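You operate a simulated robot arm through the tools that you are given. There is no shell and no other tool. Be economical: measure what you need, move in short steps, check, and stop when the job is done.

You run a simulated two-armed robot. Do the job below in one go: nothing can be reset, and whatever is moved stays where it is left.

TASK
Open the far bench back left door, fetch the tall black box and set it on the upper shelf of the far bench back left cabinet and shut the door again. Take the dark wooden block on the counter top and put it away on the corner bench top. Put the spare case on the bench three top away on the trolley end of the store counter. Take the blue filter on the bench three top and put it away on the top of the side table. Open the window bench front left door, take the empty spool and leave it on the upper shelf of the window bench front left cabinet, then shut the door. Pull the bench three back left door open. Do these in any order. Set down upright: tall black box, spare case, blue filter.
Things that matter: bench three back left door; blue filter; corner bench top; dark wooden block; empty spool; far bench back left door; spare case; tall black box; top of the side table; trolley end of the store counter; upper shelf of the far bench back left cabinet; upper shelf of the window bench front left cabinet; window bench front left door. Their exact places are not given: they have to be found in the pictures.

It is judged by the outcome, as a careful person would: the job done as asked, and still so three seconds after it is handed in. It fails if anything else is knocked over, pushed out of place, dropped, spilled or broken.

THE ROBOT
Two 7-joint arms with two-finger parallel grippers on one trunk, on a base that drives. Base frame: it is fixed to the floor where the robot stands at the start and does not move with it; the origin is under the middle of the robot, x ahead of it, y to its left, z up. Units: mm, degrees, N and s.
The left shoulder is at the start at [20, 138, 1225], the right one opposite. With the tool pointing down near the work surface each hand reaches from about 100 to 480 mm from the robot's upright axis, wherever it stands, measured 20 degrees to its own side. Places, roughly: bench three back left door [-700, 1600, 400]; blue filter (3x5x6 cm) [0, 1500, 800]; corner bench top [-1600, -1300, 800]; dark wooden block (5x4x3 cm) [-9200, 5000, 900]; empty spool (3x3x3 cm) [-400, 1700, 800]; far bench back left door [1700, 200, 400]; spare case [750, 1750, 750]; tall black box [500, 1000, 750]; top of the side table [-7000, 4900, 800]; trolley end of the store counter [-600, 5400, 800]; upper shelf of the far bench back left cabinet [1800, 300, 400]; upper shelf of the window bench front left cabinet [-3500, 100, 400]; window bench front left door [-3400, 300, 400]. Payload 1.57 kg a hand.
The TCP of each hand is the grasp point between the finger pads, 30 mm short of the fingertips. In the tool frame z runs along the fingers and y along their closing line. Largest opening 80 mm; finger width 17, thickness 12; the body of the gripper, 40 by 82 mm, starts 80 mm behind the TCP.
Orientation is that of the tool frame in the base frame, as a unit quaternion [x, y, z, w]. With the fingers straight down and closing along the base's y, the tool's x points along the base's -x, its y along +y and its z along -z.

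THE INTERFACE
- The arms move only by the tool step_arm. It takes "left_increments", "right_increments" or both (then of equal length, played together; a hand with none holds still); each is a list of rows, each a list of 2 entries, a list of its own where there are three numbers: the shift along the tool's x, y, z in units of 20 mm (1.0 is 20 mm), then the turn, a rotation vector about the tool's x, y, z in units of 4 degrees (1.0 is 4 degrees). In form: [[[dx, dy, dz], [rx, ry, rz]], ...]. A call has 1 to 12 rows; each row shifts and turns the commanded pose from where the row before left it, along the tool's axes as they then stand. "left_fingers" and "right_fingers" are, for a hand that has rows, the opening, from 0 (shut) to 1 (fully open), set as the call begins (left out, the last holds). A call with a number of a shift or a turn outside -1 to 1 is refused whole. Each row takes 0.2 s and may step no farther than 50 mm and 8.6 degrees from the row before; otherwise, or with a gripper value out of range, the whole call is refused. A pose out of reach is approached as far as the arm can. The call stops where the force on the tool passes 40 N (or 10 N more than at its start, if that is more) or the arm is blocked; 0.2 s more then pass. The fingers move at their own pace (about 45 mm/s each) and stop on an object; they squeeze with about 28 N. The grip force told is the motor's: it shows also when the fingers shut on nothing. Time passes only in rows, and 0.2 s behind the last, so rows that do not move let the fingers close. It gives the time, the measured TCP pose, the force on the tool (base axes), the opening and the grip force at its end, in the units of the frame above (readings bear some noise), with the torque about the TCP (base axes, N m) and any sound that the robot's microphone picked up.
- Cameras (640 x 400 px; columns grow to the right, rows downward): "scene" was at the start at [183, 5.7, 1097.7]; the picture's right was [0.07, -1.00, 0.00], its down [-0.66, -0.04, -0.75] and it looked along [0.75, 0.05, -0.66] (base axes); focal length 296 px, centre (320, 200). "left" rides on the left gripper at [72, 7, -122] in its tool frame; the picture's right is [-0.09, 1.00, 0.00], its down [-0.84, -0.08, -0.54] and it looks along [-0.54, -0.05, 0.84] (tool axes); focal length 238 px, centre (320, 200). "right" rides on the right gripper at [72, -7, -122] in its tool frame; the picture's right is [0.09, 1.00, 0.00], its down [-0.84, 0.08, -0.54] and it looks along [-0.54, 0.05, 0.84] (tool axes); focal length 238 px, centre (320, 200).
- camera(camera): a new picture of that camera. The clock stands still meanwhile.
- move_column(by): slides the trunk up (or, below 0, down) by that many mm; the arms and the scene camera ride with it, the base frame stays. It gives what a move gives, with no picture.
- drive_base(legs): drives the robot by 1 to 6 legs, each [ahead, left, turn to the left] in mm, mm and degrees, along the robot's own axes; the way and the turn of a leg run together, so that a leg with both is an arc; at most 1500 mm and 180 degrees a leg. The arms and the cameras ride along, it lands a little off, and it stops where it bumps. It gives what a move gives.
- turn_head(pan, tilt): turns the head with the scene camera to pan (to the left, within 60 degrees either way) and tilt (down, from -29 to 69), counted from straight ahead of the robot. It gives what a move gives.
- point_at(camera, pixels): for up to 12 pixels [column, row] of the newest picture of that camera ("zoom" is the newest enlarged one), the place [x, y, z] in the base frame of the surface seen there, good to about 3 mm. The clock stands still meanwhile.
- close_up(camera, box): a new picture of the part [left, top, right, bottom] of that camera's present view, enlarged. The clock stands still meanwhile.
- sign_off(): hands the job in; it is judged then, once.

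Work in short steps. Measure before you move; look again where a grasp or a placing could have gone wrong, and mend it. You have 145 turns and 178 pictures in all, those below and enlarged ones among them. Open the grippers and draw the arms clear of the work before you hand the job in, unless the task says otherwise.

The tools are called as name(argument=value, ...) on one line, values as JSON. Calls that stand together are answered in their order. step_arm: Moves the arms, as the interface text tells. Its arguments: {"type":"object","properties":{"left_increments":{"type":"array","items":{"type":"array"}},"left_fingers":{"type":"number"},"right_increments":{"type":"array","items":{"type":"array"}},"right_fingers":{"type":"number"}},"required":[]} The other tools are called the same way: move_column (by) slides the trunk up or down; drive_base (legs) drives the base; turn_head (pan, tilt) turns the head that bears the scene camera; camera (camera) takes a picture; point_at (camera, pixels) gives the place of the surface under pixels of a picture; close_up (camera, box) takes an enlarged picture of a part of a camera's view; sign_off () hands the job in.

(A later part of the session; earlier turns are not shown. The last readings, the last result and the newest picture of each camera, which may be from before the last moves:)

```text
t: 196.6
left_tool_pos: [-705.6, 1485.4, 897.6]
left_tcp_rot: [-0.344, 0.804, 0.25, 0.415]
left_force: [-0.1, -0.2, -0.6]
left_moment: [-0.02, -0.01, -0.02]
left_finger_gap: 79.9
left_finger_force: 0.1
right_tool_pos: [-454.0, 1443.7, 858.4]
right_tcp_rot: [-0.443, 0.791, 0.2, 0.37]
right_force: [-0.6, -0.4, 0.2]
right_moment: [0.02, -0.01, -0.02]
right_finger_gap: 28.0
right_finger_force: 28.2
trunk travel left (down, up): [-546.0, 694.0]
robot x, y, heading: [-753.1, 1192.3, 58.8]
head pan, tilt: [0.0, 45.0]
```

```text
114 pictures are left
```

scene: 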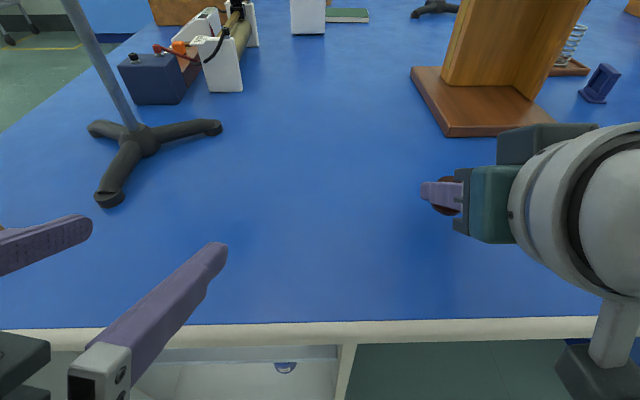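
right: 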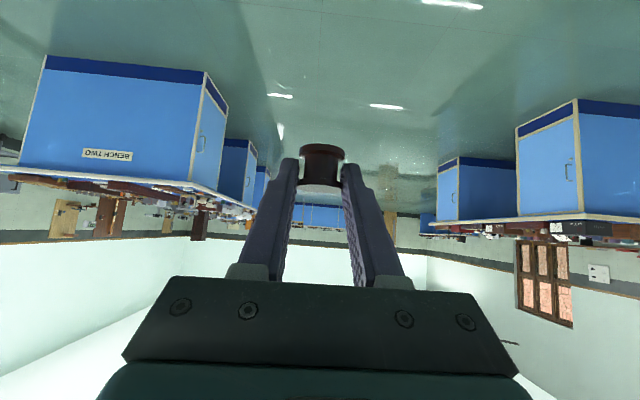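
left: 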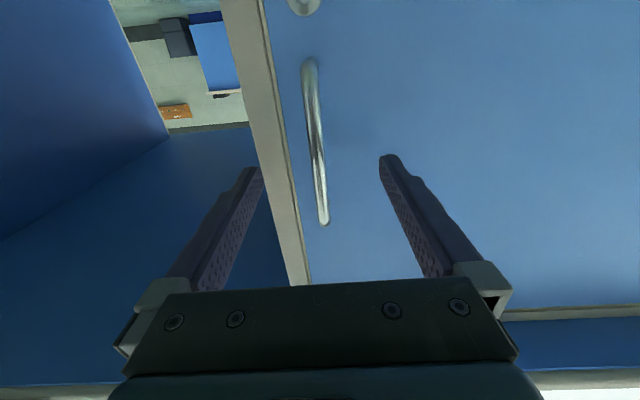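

I lower the spool to the bench at the height it was gripped (828) and release.

move_column(by=-28)

move_column(by=-2)

step_arm(right_increments=[[[0, 0, 0], [0, 0, 0]], [[0, 0, 0], [0, 0, 0]], [[0, 0, 0], [0, 0, 0]], [[0, 0, 0], [0, 0, 0]]], right_fingers=1)

camera(camera="right")

```text
t: 197.3
left_tool_pos: [-705.5, 1485.9, 871.2]
left_tcp_rot: [-0.342, 0.805, 0.248, 0.415]
left_force: [0.6, -0.5, -0.5]
left_moment: [0.02, -0.02, 0.07]
left_finger_gap: 79.9
left_finger_force: 0.2
right_tool_pos: [-453.5, 1444.2, 830.5]
right_tcp_rot: [-0.444, 0.791, 0.2, 0.37]
right_force: [-0.4, 0.0, -1.2]
right_moment: [0.03, 0.05, 0.01]
right_finger_gap: 28.0
right_finger_force: 28.4
trunk travel left (down, up): [-518.0, 722.0]
robot x, y, heading: [-754.7, 1187.6, 58.5]
head pan, tilt: [0.0, 45.0]
```

```text
t: 197.9
left_tool_pos: [-706.3, 1485.5, 867.3]
left_tcp_rot: [-0.342, 0.805, 0.248, 0.416]
left_force: [0.4, 0.0, -0.2]
left_moment: [0.0, 0.03, 0.0]
left_finger_gap: 79.9
left_finger_force: 0.1
right_tool_pos: [-452.6, 1444.5, 827.3]
right_tcp_rot: [-0.443, 0.792, 0.2, 0.37]
right_force: [-0.8, -1.2, 1.9]
right_moment: [0.05, 0.03, 0.0]
right_finger_gap: 28.1
right_finger_force: 28.2
trunk travel left (down, up): [-516.0, 724.0]
robot x, y, heading: [-755.6, 1191.4, 58.7]
head pan, tilt: [0.0, 45.0]
```

```text
t: 198.9
left_tool_pos: [-705.2, 1485.0, 867.6]
left_tcp_rot: [-0.342, 0.805, 0.249, 0.415]
left_force: [0.2, -0.4, 0.6]
left_moment: [-0.01, 0.01, 0.01]
left_finger_gap: 79.8
left_finger_force: 0.0
right_tool_pos: [-453.4, 1444.0, 827.1]
right_tcp_rot: [-0.443, 0.792, 0.199, 0.37]
right_force: [-0.4, 0.4, 0.1]
right_moment: [-0.04, -0.01, -0.01]
right_finger_gap: 80.0
right_finger_force: 0.0
trunk travel left (down, up): [-516.0, 724.0]
robot x, y, heading: [-754.8, 1191.2, 58.4]
head pan, tilt: [0.0, 45.0]
```

```text
113 pictures are left
```

right: 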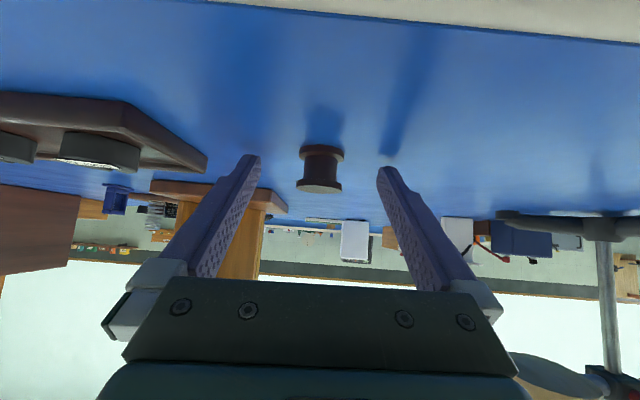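

Spool released upright. I raise the trunk, square up the left hand's attitude while moving it forward, and drive right so it hovers over the spool.

move_column(by=120)

step_arm(left_increments=[[[-0.643, 0, 0.766], [-0.16, 0.52, -0.7]], [[-0.643, 0, 0.766], [-0.16, 0.52, -0.7]], [[-0.643, 0, 0.766], [-0.16, 0.52, -0.7]], [[-0.643, 0, 0.766], [-0.16, 0.52, -0.7]]])

drive_base(legs=[[10, -237, 0]])

camera(camera="left")

camera(camera="scene")

```text
t: 200.4
left_tool_pos: [-704.8, 1485.5, 989.4]
left_tcp_rot: [-0.342, 0.805, 0.248, 0.416]
left_force: [-0.4, 0.2, 1.4]
left_moment: [0.01, 0.01, 0.02]
left_finger_gap: 80.2
left_finger_force: 0.1
right_tool_pos: [-454.3, 1443.4, 947.2]
right_tcp_rot: [-0.444, 0.792, 0.199, 0.37]
right_force: [0.1, 1.1, 0.0]
right_moment: [0.02, 0.0, 0.03]
right_finger_gap: 80.0
right_finger_force: 0.0
trunk travel left (down, up): [-636.0, 604.0]
robot x, y, heading: [-755.4, 1193.5, 58.8]
head pan, tilt: [0.0, 45.0]
```

```text
t: 201.1
left_tool_pos: [-693.6, 1525.6, 976.9]
left_tcp_rot: [-0.35, 0.827, 0.255, 0.358]
left_force: [-0.6, 0.7, 0.3]
left_moment: [0.01, 0.01, 0.0]
left_finger_gap: 79.9
left_finger_force: 0.2
right_tool_pos: [-453.8, 1444.4, 947.9]
right_tcp_rot: [-0.444, 0.792, 0.2, 0.369]
right_force: [0.5, -0.1, 1.0]
right_moment: [0.0, -0.04, 0.03]
right_finger_gap: 80.3
right_finger_force: 0.0
trunk travel left (down, up): [-636.0, 604.0]
robot x, y, heading: [-756.0, 1190.3, 58.8]
head pan, tilt: [0.0, 45.0]
stopped in row 3 (left hand): the arm was blocked; the commanded pose is now the measured one
```

```text
t: 202.9
left_tool_pos: [-485.1, 1410.1, 977.4]
left_tcp_rot: [-0.349, 0.828, 0.253, 0.357]
left_force: [-0.6, -0.1, 0.6]
left_moment: [-0.01, 0.03, 0.03]
left_finger_gap: 80.3
left_finger_force: 0.1
right_tool_pos: [-247.0, 1329.2, 948.0]
right_tcp_rot: [-0.443, 0.791, 0.2, 0.37]
right_force: [-0.3, 0.3, -0.4]
right_moment: [0.01, -0.02, 0.0]
right_finger_gap: 79.9
right_finger_force: 0.2
trunk travel left (down, up): [-636.0, 604.0]
robot x, y, heading: [-545.0, 1078.5, 58.6]
head pan, tilt: [0.0, 45.0]
```

```text
112 pictures are left
```

left: 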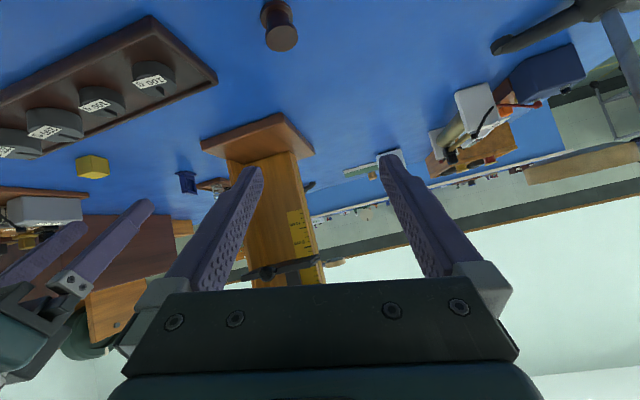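

```text
111 pictures are left
```

scene: 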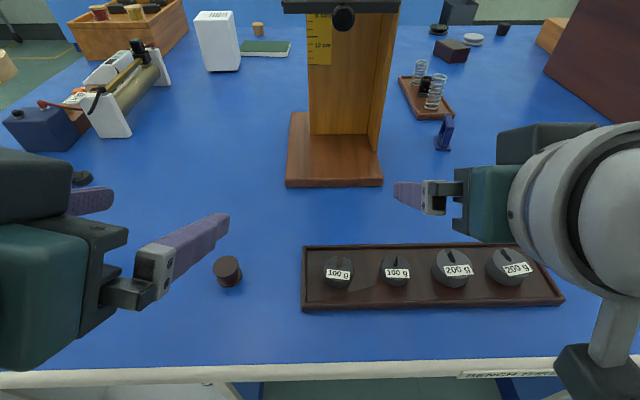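

The left hand is 12° rolled (arm blocked on that turn when close to the body). I move it 60 mm forward first, then undo the roll.

step_arm(left_increments=[[[-0.6, 0.135, 0.79], [0, 0, 0]], [[-0.6, 0.135, 0.79], [0, 0, 0]], [[-0.6, 0.135, 0.79], [0, 0, 0]]])

step_arm(left_increments=[[[0, 0, 0], [0, 0, -0.8]], [[0, 0, 0], [0, 0, -0.8]], [[0, 0, 0], [0, 0, -0.8]], [[0, 0, 0], [0, 0, -0.75]]])

camera(camera="left")

```text
t: 203.7
left_tool_pos: [-452.0, 1461.9, 977.0]
left_tcp_rot: [-0.35, 0.828, 0.252, 0.358]
left_force: [-0.1, 0.1, -0.4]
left_moment: [0.0, -0.04, 0.02]
left_finger_gap: 79.8
left_finger_force: 0.0
right_tool_pos: [-247.3, 1329.8, 948.0]
right_tcp_rot: [-0.444, 0.792, 0.2, 0.369]
right_force: [0.5, 0.3, -0.6]
right_moment: [0.0, -0.04, -0.01]
right_finger_gap: 79.9
right_finger_force: 0.0
trunk travel left (down, up): [-636.0, 604.0]
robot x, y, heading: [-548.0, 1073.4, 58.7]
head pan, tilt: [0.0, 45.0]
```

```text
t: 204.7
left_tool_pos: [-463.4, 1465.2, 972.9]
left_tcp_rot: [-0.426, 0.792, 0.229, 0.373]
left_force: [0.1, 0.1, -1.0]
left_moment: [0.0, 0.01, 0.02]
left_finger_gap: 80.0
left_finger_force: 0.0
right_tool_pos: [-247.9, 1330.8, 946.5]
right_tcp_rot: [-0.444, 0.791, 0.2, 0.369]
right_force: [0.3, 0.1, 0.2]
right_moment: [0.05, 0.01, -0.01]
right_finger_gap: 79.9
right_finger_force: 0.0
trunk travel left (down, up): [-636.0, 604.0]
robot x, y, heading: [-547.2, 1077.2, 58.6]
head pan, tilt: [0.0, 45.0]
```

```text
110 pictures are left
```

left: 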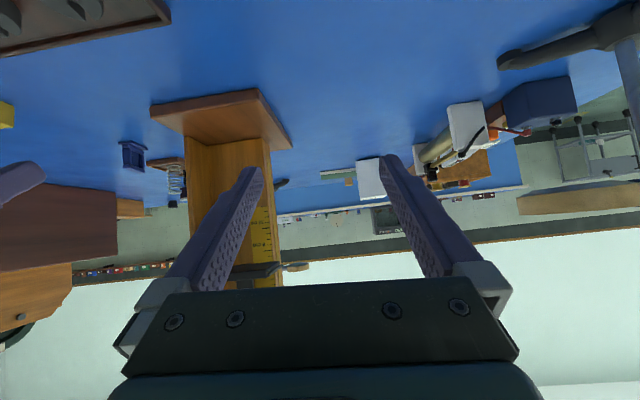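

Attitude is nearly square now. I measure the spool's place from the last scene picture (228,268) with a fresh one.

camera(camera="scene")

point_at(camera="scene", pixels=[[227, 262], [222, 270], [232, 272], [228, 285]])

```text
109 pictures are left
```

scene: 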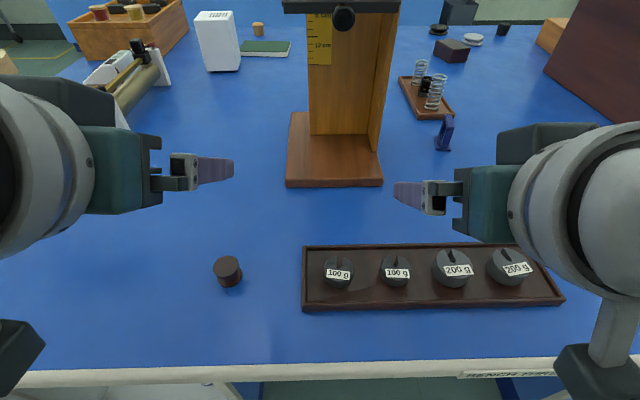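

```text
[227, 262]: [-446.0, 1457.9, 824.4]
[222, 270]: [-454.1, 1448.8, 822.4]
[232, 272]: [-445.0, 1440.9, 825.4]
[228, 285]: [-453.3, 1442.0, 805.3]
```

Spool at (-448,1450). I shift the left hand over it, raise the right hand 160 mm, then lower the trunk 143 mm.

step_arm(left_increments=[[[0.2, -0.53, -0.29], [0, 0, 0]], [[0.19, -0.52, -0.285], [0, 0, 0]], [[0, 0, 0], [0, 0, 0]], [[0, 0, 0], [0, 0, 0]], [[0, 0, 0], [0, 0, 0]], [[0, 0, 0], [0, 0, 0]], [[0, 0, 0], [0, 0, 0]], [[0, 0, 0], [0, 0, 0]]], right_increments=[[[-0.766, 0, -0.643], [0, 0, 0]], [[-0.766, 0, -0.643], [0, 0, 0]], [[-0.766, 0, -0.643], [0, 0, 0]], [[-0.766, 0, -0.643], [0, 0, 0]], [[-0.766, 0, -0.643], [0, 0, 0]], [[-0.766, 0, -0.643], [0, 0, 0]], [[-0.766, 0, -0.643], [0, 0, 0]], [[-0.766, 0, -0.643], [0, 0, 0]]])

move_column(by=-110)

camera(camera="left")

camera(camera="scene")

```text
t: 206.5
left_tool_pos: [-459.8, 1445.9, 969.8]
left_tcp_rot: [-0.408, 0.801, 0.244, 0.364]
left_force: [-0.1, -0.2, 0.2]
left_moment: [0.01, 0.01, -0.02]
left_finger_gap: 80.0
left_finger_force: 0.1
right_tool_pos: [-230.0, 1319.9, 1101.4]
right_tcp_rot: [-0.453, 0.785, 0.156, 0.392]
right_force: [-0.1, 0.4, -0.2]
right_moment: [-0.02, 0.03, -0.04]
right_finger_gap: 79.9
right_finger_force: 0.1
trunk travel left (down, up): [-636.0, 604.0]
robot x, y, heading: [-543.7, 1073.4, 58.8]
head pan, tilt: [0.0, 45.0]
```

```text
t: 207.9
left_tool_pos: [-460.1, 1446.2, 858.2]
left_tcp_rot: [-0.408, 0.801, 0.245, 0.363]
left_force: [-0.3, 0.1, 0.2]
left_moment: [-0.01, 0.0, 0.0]
left_finger_gap: 79.9
left_finger_force: 0.1
right_tool_pos: [-228.6, 1321.3, 991.5]
right_tcp_rot: [-0.451, 0.786, 0.159, 0.392]
right_force: [-1.0, 0.3, 0.0]
right_moment: [0.01, -0.02, 0.01]
right_finger_gap: 80.0
right_finger_force: 0.1
trunk travel left (down, up): [-526.0, 714.0]
robot x, y, heading: [-546.7, 1076.9, 58.5]
head pan, tilt: [0.0, 45.0]
```

```text
108 pictures are left
```

left: 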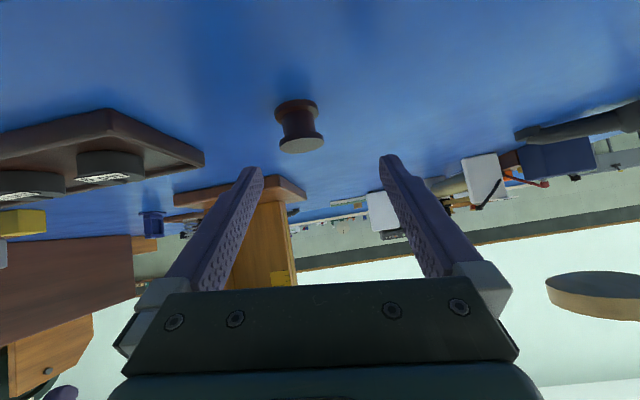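

```text
107 pictures are left
```

scene: 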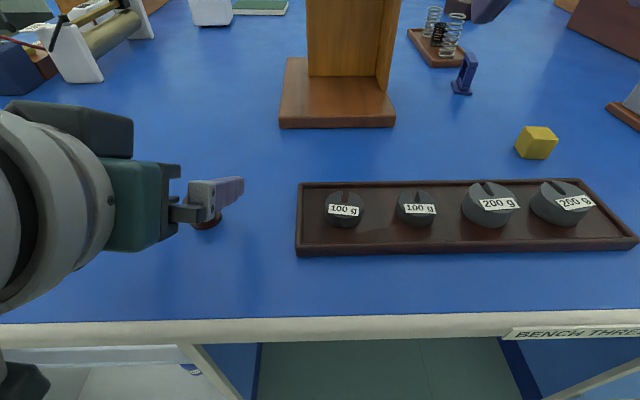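

The spool sits ~10 mm to the right of the hand's centre; I shift right 10 mm, remove 5° roll, and lower to 832.

step_arm(left_increments=[[[0, -0.25, 0.05], [0, 0, -0.85]], [[0, -0.25, 0.05], [0, 0, -0.85]]])

move_column(by=-26)

camera(camera="left")

```text
t: 208.5
left_tool_pos: [-464.4, 1450.9, 854.3]
left_tcp_rot: [-0.43, 0.787, 0.247, 0.366]
left_force: [0.2, 0.3, 0.7]
left_moment: [0.03, 0.02, 0.0]
left_finger_gap: 80.0
left_finger_force: 0.0
right_tool_pos: [-225.9, 1318.9, 993.2]
right_tcp_rot: [-0.45, 0.785, 0.155, 0.397]
right_force: [1.3, -0.4, 0.7]
right_moment: [-0.01, 0.0, -0.01]
right_finger_gap: 80.0
right_finger_force: 0.0
trunk travel left (down, up): [-526.0, 714.0]
robot x, y, heading: [-547.4, 1071.9, 58.6]
head pan, tilt: [0.0, 45.0]
stopped in row 2 (left hand): the arm was blocked; the commanded pose is now the measured one
```

```text
t: 209.2
left_tool_pos: [-464.0, 1449.5, 827.9]
left_tcp_rot: [-0.431, 0.787, 0.247, 0.366]
left_force: [-0.3, -1.1, 2.2]
left_moment: [-0.04, -0.08, -0.04]
left_finger_gap: 79.6
left_finger_force: 0.1
right_tool_pos: [-226.9, 1319.5, 966.3]
right_tcp_rot: [-0.451, 0.785, 0.154, 0.395]
right_force: [0.7, -0.4, 0.1]
right_moment: [-0.03, -0.01, -0.04]
right_finger_gap: 79.8
right_finger_force: 0.1
trunk travel left (down, up): [-500.0, 740.0]
robot x, y, heading: [-551.1, 1075.6, 58.3]
head pan, tilt: [0.0, 45.0]
```

```text
106 pictures are left
```

left: 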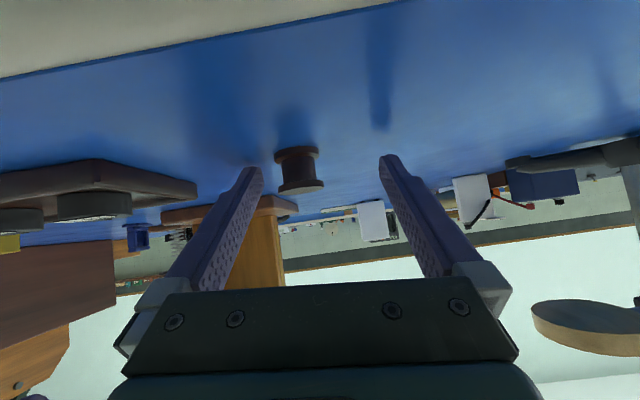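

The spool is between the pads (off-centre but enclosed). I raise 2 mm and close.

move_column(by=2)

step_arm(left_increments=[[[0, 0, 0], [0, 0, 0]], [[0, 0, 0], [0, 0, 0]], [[0, 0, 0], [0, 0, 0]], [[0, 0, 0], [0, 0, 0]], [[0, 0, 0], [0, 0, 0]], [[0, 0, 0], [0, 0, 0]]], left_fingers=0)

camera(camera="left")

```text
t: 209.7
left_tool_pos: [-464.8, 1449.9, 829.5]
left_tcp_rot: [-0.43, 0.787, 0.247, 0.366]
left_force: [0.2, 0.0, -0.7]
left_moment: [0.01, -0.02, 0.0]
left_finger_gap: 79.9
left_finger_force: 0.1
right_tool_pos: [-226.6, 1319.7, 967.8]
right_tcp_rot: [-0.451, 0.785, 0.154, 0.396]
right_force: [0.4, -0.2, 0.3]
right_moment: [0.01, -0.01, 0.03]
right_finger_gap: 80.2
right_finger_force: 0.0
trunk travel left (down, up): [-502.0, 738.0]
robot x, y, heading: [-548.7, 1076.2, 58.7]
head pan, tilt: [0.0, 45.0]
```

```text
t: 211.1
left_tool_pos: [-462.5, 1450.0, 830.9]
left_tcp_rot: [-0.43, 0.787, 0.247, 0.366]
left_force: [-0.1, 0.0, 0.8]
left_moment: [-0.02, 0.0, 0.0]
left_finger_gap: 28.1
left_finger_force: 28.0
right_tool_pos: [-225.4, 1320.5, 967.9]
right_tcp_rot: [-0.452, 0.785, 0.154, 0.395]
right_force: [0.8, -1.0, 0.8]
right_moment: [0.04, 0.08, 0.0]
right_finger_gap: 79.8
right_finger_force: 0.1
trunk travel left (down, up): [-502.0, 738.0]
robot x, y, heading: [-545.5, 1076.4, 58.8]
head pan, tilt: [0.0, 45.0]
```

```text
105 pictures are left
```

left: 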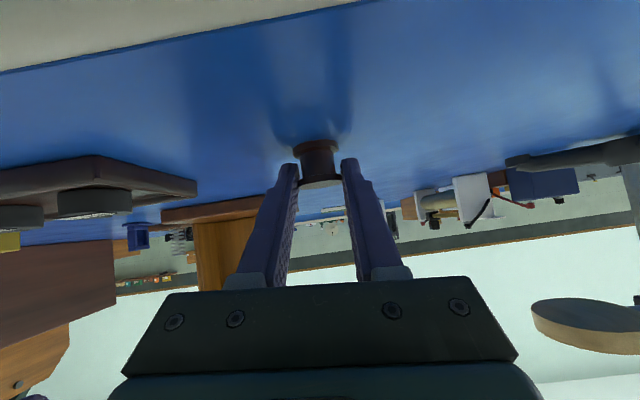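

Spool is in the left hand (28.1 mm). I lift, back off, and bring the right hand down and level for the next door.

move_column(by=120)

drive_base(legs=[[-520, 0, 1.2]])

step_arm(right_increments=[[[0.766, 0, 0.643], [0, 0, 0]], [[0.766, 0, 0.643], [0, 0, 0]], [[0.766, 0, 0.643], [0, 0, 0]], [[0.766, 0, 0.643], [0, 0, 0]], [[0.766, 0, 0.643], [0, 0, 0]], [[0.766, 0, 0.643], [0, 0, 0]], [[0.766, 0, 0.643], [0, 0, 0]], [[0.766, 0, 0.643], [0, 0, 0]]])

step_arm(right_increments=[[[0, 0, 0.6], [0, -1, 0]], [[0, 0, 0.6], [0, -1, 0]], [[0, 0, 0.6], [0, -1, 0]], [[0, 0, 0.6], [0, -1, 0]], [[0, 0, 0.6], [0, -1, 0]], [[0, 0, 0.6], [0, -1, 0]], [[0, 0, 0.6], [0, -1, 0]], [[0, 0, 0.6], [0, -1, 0]], [[0, 0, 0.6], [0, -1, 0]], [[0, 0, 0.6], [0, -1, 0]]])

```text
t: 212.6
left_tool_pos: [-464.6, 1449.3, 949.9]
left_tcp_rot: [-0.431, 0.787, 0.248, 0.366]
left_force: [-0.4, -0.5, -0.5]
left_moment: [-0.01, 0.04, -0.01]
left_finger_gap: 27.8
left_finger_force: 28.6
right_tool_pos: [-226.3, 1319.9, 1088.6]
right_tcp_rot: [-0.452, 0.784, 0.156, 0.395]
right_force: [0.1, 0.1, 0.2]
right_moment: [0.01, 0.03, 0.01]
right_finger_gap: 79.7
right_finger_force: 0.1
trunk travel left (down, up): [-622.0, 618.0]
robot x, y, heading: [-547.5, 1075.0, 58.8]
head pan, tilt: [0.0, 45.0]
```

```text
t: 215.7
left_tool_pos: [-739.8, 1003.4, 950.1]
left_tcp_rot: [-0.438, 0.783, 0.251, 0.363]
left_force: [-0.4, 0.0, -0.5]
left_moment: [0.01, 0.04, -0.03]
left_finger_gap: 27.9
left_finger_force: 28.6
right_tool_pos: [-498.1, 879.9, 1088.6]
right_tcp_rot: [-0.459, 0.78, 0.16, 0.394]
right_force: [0.7, 0.2, -0.5]
right_moment: [-0.01, 0.01, -0.01]
right_finger_gap: 79.8
right_finger_force: 0.1
trunk travel left (down, up): [-622.0, 618.0]
robot x, y, heading: [-811.6, 629.0, 59.4]
head pan, tilt: [0.0, 45.0]
```

```text
t: 217.4
left_tool_pos: [-739.8, 1003.7, 950.6]
left_tcp_rot: [-0.437, 0.783, 0.252, 0.364]
left_force: [0.3, 0.8, 0.0]
left_moment: [0.0, 0.0, 0.0]
left_finger_gap: 28.0
left_finger_force: 27.7
right_tool_pos: [-481.6, 869.5, 927.9]
right_tcp_rot: [-0.458, 0.781, 0.159, 0.395]
right_force: [-0.5, 0.2, 0.1]
right_moment: [-0.01, -0.01, 0.0]
right_finger_gap: 80.0
right_finger_force: 0.1
trunk travel left (down, up): [-622.0, 618.0]
robot x, y, heading: [-814.8, 628.7, 59.9]
head pan, tilt: [0.0, 45.0]
```

```text
t: 219.7
left_tool_pos: [-738.8, 1004.3, 950.3]
left_tcp_rot: [-0.437, 0.783, 0.252, 0.363]
left_force: [0.4, -0.8, -0.4]
left_moment: [-0.05, 0.02, 0.01]
left_finger_gap: 27.9
left_finger_force: 27.5
right_tool_pos: [-419.1, 960.1, 886.6]
right_tcp_rot: [-0.376, 0.598, 0.305, 0.638]
right_force: [-0.3, 0.9, -0.2]
right_moment: [0.0, -0.01, -0.05]
right_finger_gap: 79.9
right_finger_force: 0.1
trunk travel left (down, up): [-622.0, 618.0]
robot x, y, heading: [-816.5, 627.4, 59.6]
head pan, tilt: [0.0, 45.0]
```

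I fix the right hand's small roll, then drive: turn 180°, 865 ahead, 1760 right to face the window bench's left door.

step_arm(right_increments=[[[0, 0, 0], [-0.3, 0, 0.825]], [[0, 0, 0], [-0.3, 0, 0.825]]])

drive_base(legs=[[0, 0, 180], [800, 0, 0], [0, -1500, 0], [0, -250, 0]])

turn_head(pan=-5, tilt=25)

camera(camera="scene")

```text
t: 220.2
left_tool_pos: [-739.0, 1004.8, 950.5]
left_tcp_rot: [-0.437, 0.783, 0.252, 0.363]
left_force: [0.4, -0.7, -0.1]
left_moment: [0.06, -0.05, -0.01]
left_finger_gap: 28.0
left_finger_force: 27.8
right_tool_pos: [-419.6, 959.7, 884.7]
right_tcp_rot: [-0.355, 0.613, 0.355, 0.611]
right_force: [-0.5, 0.4, 0.4]
right_moment: [0.01, -0.02, -0.03]
right_finger_gap: 79.9
right_finger_force: 0.0
trunk travel left (down, up): [-622.0, 618.0]
robot x, y, heading: [-812.7, 628.4, 59.9]
head pan, tilt: [0.0, 45.0]
```

```text
t: 240.3
left_tool_pos: [-2790.0, 409.1, 949.9]
left_tcp_rot: [0.781, 0.441, -0.362, 0.254]
left_force: [0.0, -1.0, -0.1]
left_moment: [-0.01, 0.0, 0.02]
left_finger_gap: 28.2
left_finger_force: 28.2
right_tool_pos: [-3110.3, 450.0, 884.6]
right_tcp_rot: [0.611, 0.358, -0.609, 0.357]
right_force: [0.1, 1.1, -0.2]
right_moment: [-0.01, -0.02, 0.01]
right_finger_gap: 80.0
right_finger_force: 0.1
trunk travel left (down, up): [-622.0, 618.0]
robot x, y, heading: [-2719.2, 785.7, -119.5]
head pan, tilt: [0.0, 45.0]
```

```text
t: 241.2
left_tool_pos: [-2790.5, 407.7, 949.9]
left_tcp_rot: [0.781, 0.441, -0.361, 0.254]
left_force: [1.1, -0.2, 0.9]
left_moment: [-0.01, -0.02, -0.02]
left_finger_gap: 28.2
left_finger_force: 28.1
right_tool_pos: [-3110.2, 448.9, 883.6]
right_tcp_rot: [0.61, 0.358, -0.609, 0.358]
right_force: [-0.1, -0.3, 0.5]
right_moment: [0.0, 0.02, 0.03]
right_finger_gap: 80.1
right_finger_force: 0.0
trunk travel left (down, up): [-622.0, 618.0]
robot x, y, heading: [-2717.9, 784.6, -119.4]
head pan, tilt: [-5.0, 25.0]
```

```text
104 pictures are left
```

scene: 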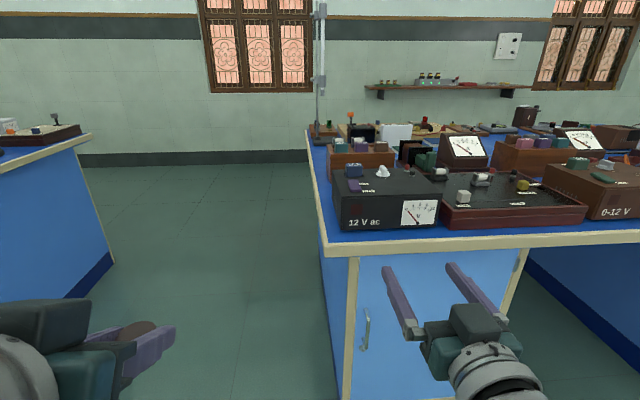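

Handle at (366,330), well lined up with the right hand. I lower the trunk 387 mm and look.

move_column(by=-387)

turn_head(pan=-5, tilt=10)

camera(camera="scene")

camera(camera="right")

```text
t: 244.9
left_tool_pos: [-2791.0, 408.3, 563.8]
left_tcp_rot: [0.781, 0.441, -0.362, 0.254]
left_force: [0.4, 0.0, 0.3]
left_moment: [0.04, 0.03, -0.02]
left_finger_gap: 28.4
left_finger_force: 28.2
right_tool_pos: [-3109.7, 449.6, 497.4]
right_tcp_rot: [0.612, 0.358, -0.608, 0.357]
right_force: [1.0, 0.2, 0.0]
right_moment: [0.03, 0.03, 0.01]
right_finger_gap: 79.9
right_finger_force: 0.1
trunk travel left (down, up): [-235.0, 1005.0]
robot x, y, heading: [-2721.6, 787.1, -119.9]
head pan, tilt: [-5.0, 25.0]
```

```text
t: 245.7
left_tool_pos: [-2790.9, 407.9, 563.9]
left_tcp_rot: [0.781, 0.441, -0.362, 0.254]
left_force: [0.2, 0.6, -0.3]
left_moment: [0.01, -0.02, -0.02]
left_finger_gap: 28.3
left_finger_force: 28.1
right_tool_pos: [-3110.6, 449.9, 498.7]
right_tcp_rot: [0.611, 0.358, -0.608, 0.358]
right_force: [-0.3, 0.1, 0.6]
right_moment: [-0.01, 0.04, -0.01]
right_finger_gap: 80.2
right_finger_force: 0.0
trunk travel left (down, up): [-235.0, 1005.0]
robot x, y, heading: [-2716.0, 783.2, -119.8]
head pan, tilt: [-5.0, 10.0]
```

```text
103 pictures are left
```

scene: 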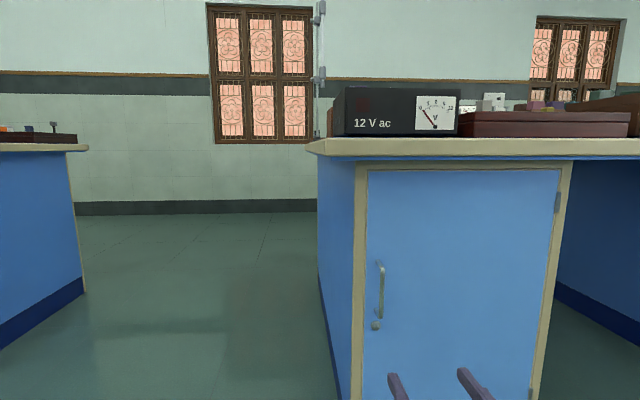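

```text
102 pictures are left
```

right: 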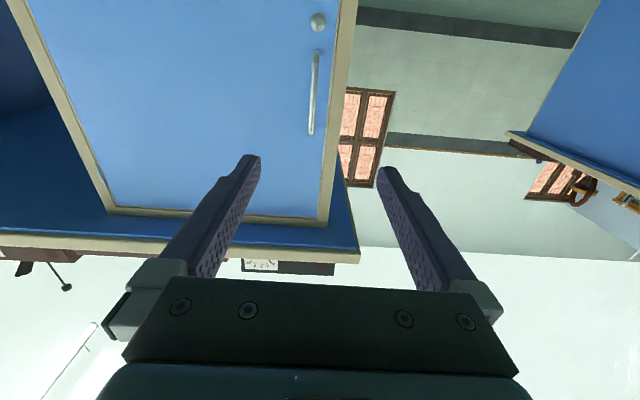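

Measure the handle in both pictures.

point_at(camera="right", pixels=[[315, 70], [313, 95], [311, 120], [318, 22]])

point_at(camera="scene", pixels=[[380, 280], [380, 290], [380, 300], [450, 250], [362, 250], [556, 205], [364, 390]])

```text
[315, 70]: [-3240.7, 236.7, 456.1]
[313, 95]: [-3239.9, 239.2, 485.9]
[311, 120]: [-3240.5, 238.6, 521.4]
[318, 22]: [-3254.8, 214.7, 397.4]
```

```text
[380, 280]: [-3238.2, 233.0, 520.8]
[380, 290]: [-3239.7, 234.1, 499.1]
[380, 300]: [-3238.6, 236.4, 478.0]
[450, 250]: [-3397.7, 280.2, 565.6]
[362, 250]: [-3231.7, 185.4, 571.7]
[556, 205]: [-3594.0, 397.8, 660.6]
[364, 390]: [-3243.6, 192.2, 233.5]
```

Handle axis (-3240,237): 249 mm ahead, 9 right. I drive 229 ahead and 9 right.

drive_base(legs=[[229, -9, 0]])

camera(camera="right")

point_at(camera="right", pixels=[[318, 140], [317, 160], [316, 180], [320, 120]])

```text
t: 247.4
left_tool_pos: [-2913.8, 211.4, 562.3]
left_tcp_rot: [0.782, 0.44, -0.362, 0.253]
left_force: [-0.2, 0.4, 0.1]
left_moment: [0.03, -0.02, 0.0]
left_finger_gap: 28.1
left_finger_force: 28.0
right_tool_pos: [-3233.6, 256.9, 496.6]
right_tcp_rot: [0.612, 0.357, -0.609, 0.357]
right_force: [-0.3, -0.6, -0.7]
right_moment: [-0.01, -0.02, -0.01]
right_finger_gap: 80.1
right_finger_force: 0.1
trunk travel left (down, up): [-235.0, 1005.0]
robot x, y, heading: [-2842.7, 585.3, -120.2]
head pan, tilt: [-5.0, 10.0]
```

```text
101 pictures are left
```

right: 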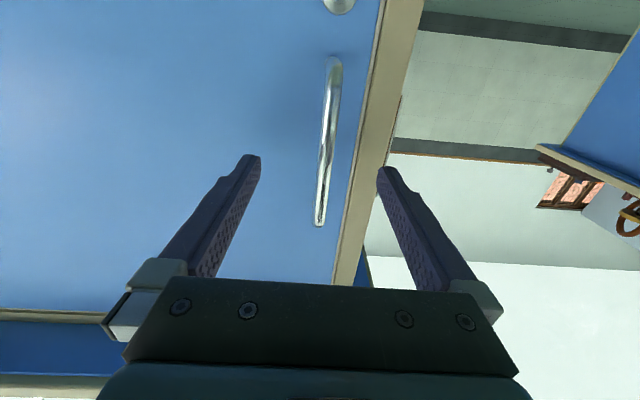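

```text
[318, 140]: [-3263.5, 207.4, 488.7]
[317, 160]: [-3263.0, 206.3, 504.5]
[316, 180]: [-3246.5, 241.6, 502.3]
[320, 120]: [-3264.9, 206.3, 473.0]
```

Aligned within 4 mm: advance 17 mm, close, and pull along the mirrored arc.

step_arm(right_increments=[[[0, 0.1, 0.43], [0, 0, 0]], [[0, 0.08, 0.43], [0, 0, 0]]])

step_arm(right_increments=[[[0, 0, 0], [0, 0, 0]], [[0, 0, 0], [0, 0, 0]], [[0, 0, 0], [0, 0, 0]], [[0, 0, 0], [0, 0, 0]], [[0, 0, 0], [0, 0, 0]], [[0, 0, 0], [0, 0, 0]], [[0, -0.1, -0.845], [-0.625, 0, 0]], [[0, -0.1, -0.845], [-0.625, 0, 0]], [[0, -0.1, -0.845], [-0.625, 0, 0]], [[0, -0.1, -0.845], [-0.625, 0, 0]], [[0, -0.1, -0.845], [-0.625, 0, 0]], [[0, -0.1, -0.845], [-0.625, 0, 0]]], right_fingers=0)

camera(camera="scene")

```text
t: 248.0
left_tool_pos: [-2914.7, 212.3, 564.6]
left_tcp_rot: [0.782, 0.44, -0.362, 0.254]
left_force: [0.4, 0.4, 0.6]
left_moment: [0.04, 0.06, 0.0]
left_finger_gap: 28.3
left_finger_force: 27.5
right_tool_pos: [-3238.3, 238.0, 497.4]
right_tcp_rot: [0.613, 0.356, -0.609, 0.356]
right_force: [-0.5, -0.3, 0.0]
right_moment: [-0.02, 0.03, -0.03]
right_finger_gap: 80.0
right_finger_force: 0.1
trunk travel left (down, up): [-235.0, 1005.0]
robot x, y, heading: [-2846.2, 591.6, -119.6]
head pan, tilt: [-5.0, 10.0]
```

```text
t: 250.6
left_tool_pos: [-2915.8, 213.3, 562.2]
left_tcp_rot: [0.782, 0.44, -0.361, 0.253]
left_force: [0.4, 0.5, -1.2]
left_moment: [0.02, -0.04, 0.0]
left_finger_gap: 28.4
left_finger_force: 27.8
right_tool_pos: [-3210.3, 339.4, 498.4]
right_tcp_rot: [0.56, 0.435, -0.556, 0.433]
right_force: [-1.1, 0.1, -1.8]
right_moment: [0.75, -0.07, -0.01]
right_finger_gap: 9.8
right_finger_force: 28.2
trunk travel left (down, up): [-235.0, 1005.0]
robot x, y, heading: [-2839.8, 589.7, -119.7]
head pan, tilt: [-5.0, 10.0]
```

```text
100 pictures are left
```

scene: 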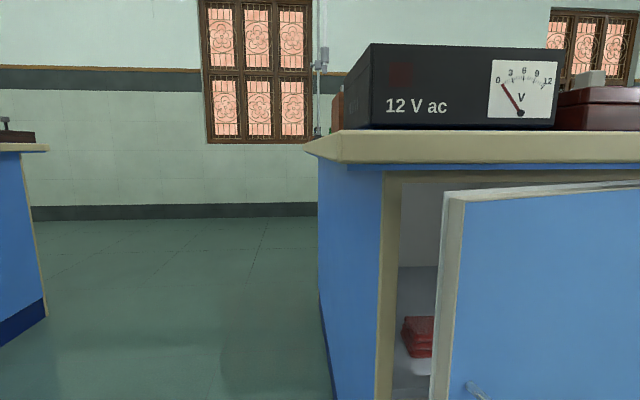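

Works. Pull 30° more, release, and bring the right hand round the door's edge to its inner side.

step_arm(right_increments=[[[0, -0.1, -0.845], [-0.625, 0, 0]], [[0, -0.1, -0.845], [-0.625, 0, 0]], [[0, -0.1, -0.845], [-0.625, 0, 0]], [[0, -0.1, -0.845], [-0.625, 0, 0]], [[0, -0.1, -0.845], [-0.625, 0, 0]], [[0, -0.1, -0.845], [-0.625, 0, 0]], [[0, -0.1, -0.845], [-0.625, 0, 0]], [[0, -0.1, -0.845], [-0.625, 0, 0]], [[0, -0.1, -0.845], [-0.625, 0, 0]], [[0, -0.1, -0.845], [-0.625, 0, 0]], [[0, -0.1, -0.845], [-0.625, 0, 0]], [[0, -0.1, -0.845], [-0.625, 0, 0]]])

step_arm(right_increments=[[[0, 0, 0], [0, 0, 0]], [[0, 0, 0], [0, 0, 0]], [[0, 0, -1], [0, 0, 0]], [[0, 0, -1], [0, 0, 0]], [[0, 0, -1], [0, 0, 0]], [[0, 0, -1], [0, 0, 0]], [[0, 0, -1], [0, 0, 0]], [[0, 0, 0], [1, 0, 0]], [[0, 0, 0], [1, 0, 0]], [[0, 0, 0], [1, 0, 0]], [[0, 0, 0], [1, 0, 0]], [[0, 0, 0], [1, 0, 0]]], right_fingers=1)

step_arm(right_increments=[[[0, 0, 0], [1, 0, 0]], [[0, 0, 0], [1, 0, 0]], [[0, 0, 0], [1, 0, 0]], [[0, 0, 0], [1, 0, 0]], [[0, 0, 0], [1, 0, 0]], [[0, 0, 0], [1, 0, 0]]], right_fingers=0)

step_arm(right_increments=[[[0, 1, 0], [0, 0, 0]], [[0, 1, 0], [0, 0, 0]], [[0, 1, 0], [0, 0, 0]], [[0, 1, 0], [0, 0, 0]], [[0, 1, 0], [0, 0, 0]], [[0, 1, 0], [0, 0, 0]], [[0, 1, 0], [0, 0, 0]], [[0, 1, 0], [0, 0, 0]], [[0, 1, 0], [0, 0, 0]], [[0, 1, 0], [0, 0, 0]]])

turn_head(pan=-35, tilt=20)

camera(camera="scene")

```text
t: 253.2
left_tool_pos: [-2914.9, 214.0, 562.4]
left_tcp_rot: [0.782, 0.44, -0.361, 0.254]
left_force: [0.6, 0.4, 0.1]
left_moment: [0.01, 0.01, 0.02]
left_finger_gap: 27.8
left_finger_force: 28.1
right_tool_pos: [-3230.8, 538.1, 497.5]
right_tcp_rot: [0.427, 0.564, -0.426, 0.564]
right_force: [5.1, 2.3, 8.0]
right_moment: [-0.07, 0.15, -0.04]
right_finger_gap: 10.1
right_finger_force: 27.7
trunk travel left (down, up): [-235.0, 1005.0]
robot x, y, heading: [-2839.9, 591.9, -120.1]
head pan, tilt: [-5.0, 10.0]
```

```text
t: 255.8
left_tool_pos: [-2914.4, 212.3, 561.8]
left_tcp_rot: [0.782, 0.44, -0.362, 0.254]
left_force: [-0.8, 0.1, -0.4]
left_moment: [0.02, -0.02, -0.03]
left_finger_gap: 28.4
left_finger_force: 27.7
right_tool_pos: [-3241.4, 629.5, 521.9]
right_tcp_rot: [0.521, 0.48, -0.517, 0.48]
right_force: [-0.4, -0.7, 0.6]
right_moment: [-0.01, 0.0, 0.01]
right_finger_gap: 80.1
right_finger_force: 0.1
right hand out of reach, approached as far as the arm can: row 4, 5, 6, 7
trunk travel left (down, up): [-235.0, 1005.0]
robot x, y, heading: [-2842.9, 586.9, -119.9]
head pan, tilt: [-5.0, 10.0]
```

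```text
t: 257.2
left_tool_pos: [-2914.6, 211.8, 563.5]
left_tcp_rot: [0.782, 0.44, -0.361, 0.254]
left_force: [0.3, -0.7, 0.5]
left_moment: [0.0, -0.02, 0.04]
left_finger_gap: 28.3
left_finger_force: 28.1
right_tool_pos: [-3241.4, 629.0, 523.1]
right_tcp_rot: [0.609, 0.362, -0.606, 0.362]
right_force: [-0.5, 0.1, -0.6]
right_moment: [0.02, 0.01, -0.03]
right_finger_gap: 0.0
right_finger_force: 21.4
trunk travel left (down, up): [-235.0, 1005.0]
robot x, y, heading: [-2842.4, 592.3, -119.7]
head pan, tilt: [-5.0, 10.0]
```

```text
t: 259.4
left_tool_pos: [-2913.8, 212.2, 562.9]
left_tcp_rot: [0.782, 0.439, -0.362, 0.253]
left_force: [-0.2, 0.1, -0.5]
left_moment: [0.0, 0.03, 0.0]
left_finger_gap: 28.1
left_finger_force: 27.7
right_tool_pos: [-3065.1, 534.4, 522.3]
right_tcp_rot: [0.609, 0.363, -0.606, 0.362]
right_force: [-0.1, 0.1, -0.4]
right_moment: [0.0, 0.01, -0.01]
right_finger_gap: 0.1
right_finger_force: 21.2
trunk travel left (down, up): [-235.0, 1005.0]
robot x, y, heading: [-2842.3, 586.9, -120.0]
head pan, tilt: [-5.0, 10.0]
```

```text
t: 260.4
left_tool_pos: [-2913.7, 212.4, 563.8]
left_tcp_rot: [0.782, 0.44, -0.362, 0.253]
left_force: [-0.4, -0.5, 0.2]
left_moment: [-0.03, 0.01, 0.01]
left_finger_gap: 28.2
left_finger_force: 28.0
right_tool_pos: [-3066.1, 535.0, 521.9]
right_tcp_rot: [0.609, 0.362, -0.606, 0.361]
right_force: [0.8, -0.1, 0.2]
right_moment: [-0.01, 0.03, 0.01]
right_finger_gap: 0.0
right_finger_force: 21.4
trunk travel left (down, up): [-235.0, 1005.0]
robot x, y, heading: [-2839.6, 588.5, -120.0]
head pan, tilt: [-35.0, 20.0]
```

```text
99 pictures are left
```

scene: 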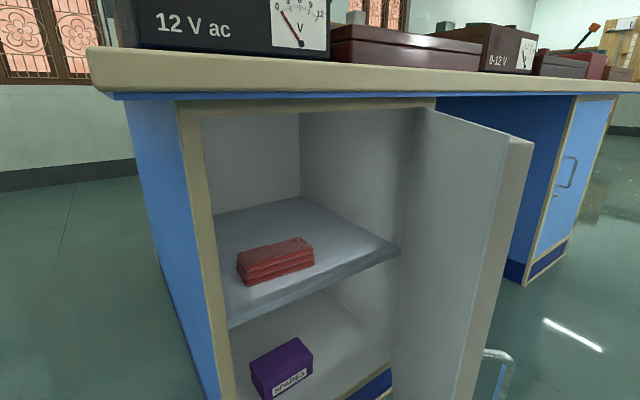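

The door is open on the right; red bricks stand on the left of the upper shelf. I measure door edge, shelf edge and walls.

point_at(camera="scene", pixels=[[520, 145], [470, 390], [432, 115], [385, 252], [240, 318], [320, 285], [310, 258], [280, 275], [350, 235], [300, 205], [410, 200], [190, 250]])

```text
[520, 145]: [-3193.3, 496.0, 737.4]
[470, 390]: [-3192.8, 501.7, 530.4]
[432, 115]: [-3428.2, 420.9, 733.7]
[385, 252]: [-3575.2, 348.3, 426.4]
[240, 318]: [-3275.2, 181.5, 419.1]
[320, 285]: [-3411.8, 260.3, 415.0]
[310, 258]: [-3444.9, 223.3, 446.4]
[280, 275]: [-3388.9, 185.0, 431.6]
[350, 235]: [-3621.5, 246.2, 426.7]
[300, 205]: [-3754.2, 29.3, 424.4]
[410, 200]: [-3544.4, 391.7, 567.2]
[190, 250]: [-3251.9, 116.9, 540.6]
```

Door edge at 45°, 90 mm right of the hand. I push the hand forward 180 mm inside and sweep the door open by driving right 330 mm.

step_arm(right_increments=[[[0, 0, 1], [0, 0, 0]], [[0, 0, 1], [0, 0, 0]], [[0, 0, 1], [0, 0, 0]], [[0, 0, 1], [0, 0, 0]], [[0, 0, 1], [0, 0, 0]], [[0, 0, 1], [0, 0, 0]], [[0, 0, 1], [0, 0, 0]], [[0, 0, 1], [0, 0, 0]], [[0, 0, 1], [0, 0, 0]]])

drive_base(legs=[[0, -330, 0]])

turn_head(pan=-20, tilt=20)

camera(camera="scene")

```text
t: 262.4
left_tool_pos: [-2914.7, 211.1, 562.8]
left_tcp_rot: [0.781, 0.44, -0.362, 0.255]
left_force: [0.1, -0.6, -0.3]
left_moment: [0.01, -0.04, 0.0]
left_finger_gap: 28.0
left_finger_force: 27.8
right_tool_pos: [-3151.9, 375.3, 522.4]
right_tcp_rot: [0.609, 0.363, -0.605, 0.362]
right_force: [0.1, -0.5, 0.1]
right_moment: [-0.01, -0.01, -0.01]
right_finger_gap: 0.0
right_finger_force: 21.2
trunk travel left (down, up): [-235.0, 1005.0]
robot x, y, heading: [-2839.6, 588.2, -120.1]
head pan, tilt: [-35.0, 20.0]
```

```text
t: 263.4
left_tool_pos: [-2960.0, 241.2, 561.2]
left_tcp_rot: [0.783, 0.439, -0.361, 0.254]
left_force: [0.0, -0.3, -0.4]
left_moment: [-0.03, 0.03, 0.02]
left_finger_gap: 27.9
left_finger_force: 27.9
right_tool_pos: [-3194.5, 404.3, 523.5]
right_tcp_rot: [0.606, 0.365, -0.606, 0.364]
right_force: [-0.8, -0.5, 0.9]
right_moment: [0.0, -0.01, -0.02]
right_finger_gap: 0.1
right_finger_force: 21.0
trunk travel left (down, up): [-235.0, 1005.0]
robot x, y, heading: [-2890.5, 617.6, -119.8]
head pan, tilt: [-35.0, 20.0]
stopped in leg 1: the force on the tool passed its limit at 62 N (the readings are from after the stop); the commanded pose is now the measured one
```

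```text
t: 264.2
left_tool_pos: [-2961.5, 238.5, 562.7]
left_tcp_rot: [0.782, 0.438, -0.362, 0.255]
left_force: [-0.5, -0.6, 0.4]
left_moment: [0.0, -0.01, 0.01]
left_finger_gap: 28.3
left_finger_force: 28.2
right_tool_pos: [-3193.7, 400.1, 522.2]
right_tcp_rot: [0.606, 0.365, -0.605, 0.365]
right_force: [0.0, 1.4, -0.9]
right_moment: [-0.01, 0.0, 0.01]
right_finger_gap: 0.0
right_finger_force: 21.2
trunk travel left (down, up): [-235.0, 1005.0]
robot x, y, heading: [-2885.8, 613.9, -119.9]
head pan, tilt: [-20.0, 20.0]
```

```text
98 pictures are left
```

scene: 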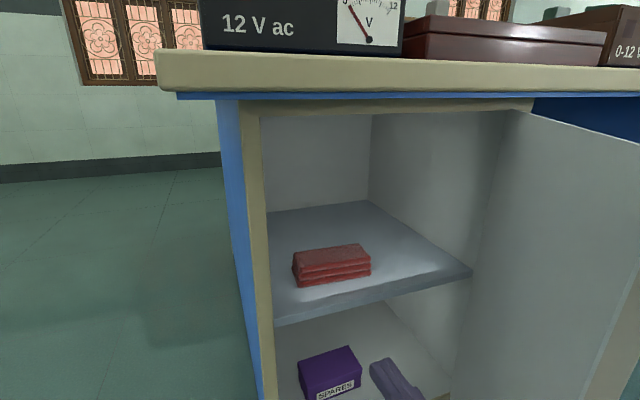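

A bump spike stopped the drive, but the door swung further. I go on in smaller legs.

drive_base(legs=[[0, -70, 0], [0, -70, 0], [0, -70, 0], [0, -60, 0]])

turn_head(pan=-15, tilt=20)

camera(camera="scene")

```text
t: 267.0
left_tool_pos: [-3193.8, 372.7, 563.2]
left_tcp_rot: [0.783, 0.437, -0.362, 0.254]
left_force: [-0.3, -0.1, 0.2]
left_moment: [0.0, -0.03, -0.01]
left_finger_gap: 28.2
left_finger_force: 27.5
right_tool_pos: [-3426.3, 535.7, 522.7]
right_tcp_rot: [0.607, 0.365, -0.605, 0.364]
right_force: [-1.0, 0.6, -0.9]
right_moment: [-0.03, 0.0, -0.02]
right_finger_gap: 0.1
right_finger_force: 21.7
trunk travel left (down, up): [-235.0, 1005.0]
robot x, y, heading: [-3121.2, 748.4, -120.0]
head pan, tilt: [-20.0, 20.0]
```

```text
t: 267.7
left_tool_pos: [-3193.9, 373.3, 562.9]
left_tcp_rot: [0.782, 0.439, -0.361, 0.255]
left_force: [-0.1, -0.1, -0.7]
left_moment: [0.05, -0.02, 0.0]
left_finger_gap: 28.1
left_finger_force: 27.8
right_tool_pos: [-3426.6, 536.7, 523.5]
right_tcp_rot: [-0.606, -0.364, 0.606, -0.365]
right_force: [0.6, -1.1, -0.4]
right_moment: [0.0, 0.0, 0.01]
right_finger_gap: 0.1
right_finger_force: 21.5
trunk travel left (down, up): [-235.0, 1005.0]
robot x, y, heading: [-3117.5, 746.2, -120.0]
head pan, tilt: [-15.0, 20.0]
```

```text
97 pictures are left
```

scene: 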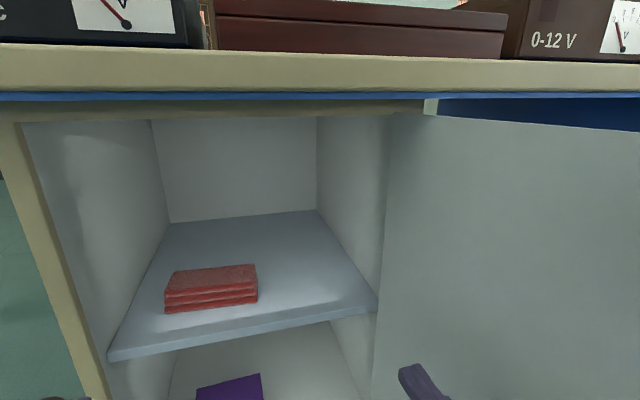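

The door is fully open and the shelf's right half is free. I withdraw the right hand, lower a bit, and turn the base 20° right to bring in the left hand.

step_arm(right_increments=[[[0, 0, -1], [0, 0, 0]], [[0, 0, -1], [0, 0, 0]], [[0, 0, -1], [0, 0, 0]], [[0, 0, -1], [0, 0, 0]], [[0, 0, -1], [0, 0, 0]], [[0, 0, -1], [0, 0, 0]], [[0, 0, -1], [0, 0, 0]], [[0, 0, -1], [0, 0, 0]], [[0, 1, 0], [0, 0, 0]], [[0, 1, 0], [0, 0, 0]], [[0, 1, 0], [0, 0, 0]], [[0, 1, 0], [0, 0, 0]]])

move_column(by=-70)

drive_base(legs=[[0, 0, -20]])

turn_head(pan=5, tilt=20)

camera(camera="scene")

camera(camera="left")

```text
t: 270.3
left_tool_pos: [-3194.4, 372.7, 563.0]
left_tcp_rot: [0.783, 0.438, -0.362, 0.255]
left_force: [0.2, 0.4, 0.0]
left_moment: [-0.02, 0.02, -0.03]
left_finger_gap: 28.1
left_finger_force: 27.7
right_tool_pos: [-3281.0, 640.0, 523.1]
right_tcp_rot: [-0.605, -0.365, 0.606, -0.365]
right_force: [-0.3, -0.4, -0.2]
right_moment: [0.01, 0.0, 0.01]
right_finger_gap: 0.0
right_finger_force: 21.4
trunk travel left (down, up): [-235.0, 1005.0]
robot x, y, heading: [-3117.9, 753.9, -120.1]
head pan, tilt: [-15.0, 20.0]
```

```text
t: 271.3
left_tool_pos: [-3193.1, 372.8, 492.0]
left_tcp_rot: [0.782, 0.439, -0.361, 0.255]
left_force: [-0.1, 0.4, 0.0]
left_moment: [-0.01, -0.03, 0.0]
left_finger_gap: 28.1
left_finger_force: 28.1
right_tool_pos: [-3282.2, 640.5, 451.3]
right_tcp_rot: [0.606, 0.365, -0.606, 0.364]
right_force: [0.4, 0.7, 0.5]
right_moment: [-0.04, 0.01, 0.02]
right_finger_gap: 0.2
right_finger_force: 21.5
trunk travel left (down, up): [-165.0, 1075.0]
robot x, y, heading: [-3121.1, 748.8, -119.8]
head pan, tilt: [-15.0, 20.0]
```

```text
t: 272.8
left_tool_pos: [-3320.8, 422.1, 491.8]
left_tcp_rot: [0.848, 0.293, -0.401, 0.187]
left_force: [-0.5, 0.3, 0.5]
left_moment: [0.01, -0.02, 0.01]
left_finger_gap: 27.9
left_finger_force: 27.7
right_tool_pos: [-3311.8, 703.2, 452.0]
right_tcp_rot: [0.661, 0.251, -0.661, 0.251]
right_force: [-1.2, -0.3, 0.6]
right_moment: [0.04, 0.0, -0.02]
right_finger_gap: 0.0
right_finger_force: 21.3
trunk travel left (down, up): [-165.0, 1075.0]
robot x, y, heading: [-3121.4, 750.8, -140.3]
head pan, tilt: [-15.0, 20.0]
```

```text
t: 273.7
left_tool_pos: [-3320.7, 422.5, 493.4]
left_tcp_rot: [0.848, 0.292, -0.401, 0.186]
left_force: [0.0, -0.4, -0.6]
left_moment: [-0.03, 0.02, 0.0]
left_finger_gap: 28.0
left_finger_force: 28.3
right_tool_pos: [-3311.2, 704.6, 453.1]
right_tcp_rot: [0.661, 0.252, -0.66, 0.251]
right_force: [-0.8, 0.1, 0.2]
right_moment: [-0.03, -0.01, -0.01]
right_finger_gap: 0.1
right_finger_force: 21.5
trunk travel left (down, up): [-165.0, 1075.0]
robot x, y, heading: [-3124.3, 751.0, -140.7]
head pan, tilt: [5.0, 20.0]
```

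```text
96 pictures are left
```

scene: 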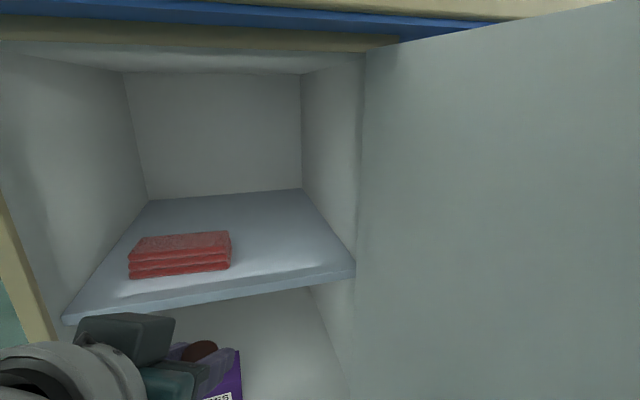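

```text
95 pictures are left
```

left: 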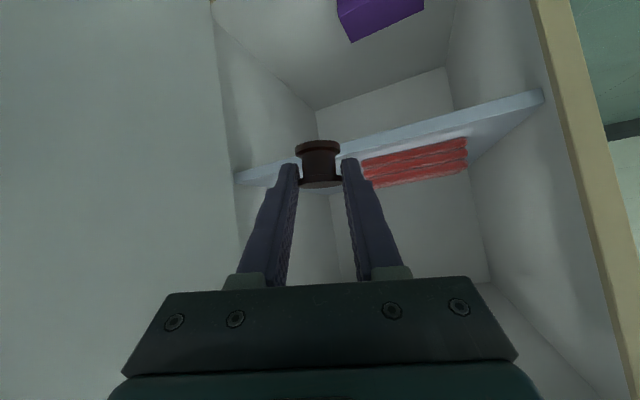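

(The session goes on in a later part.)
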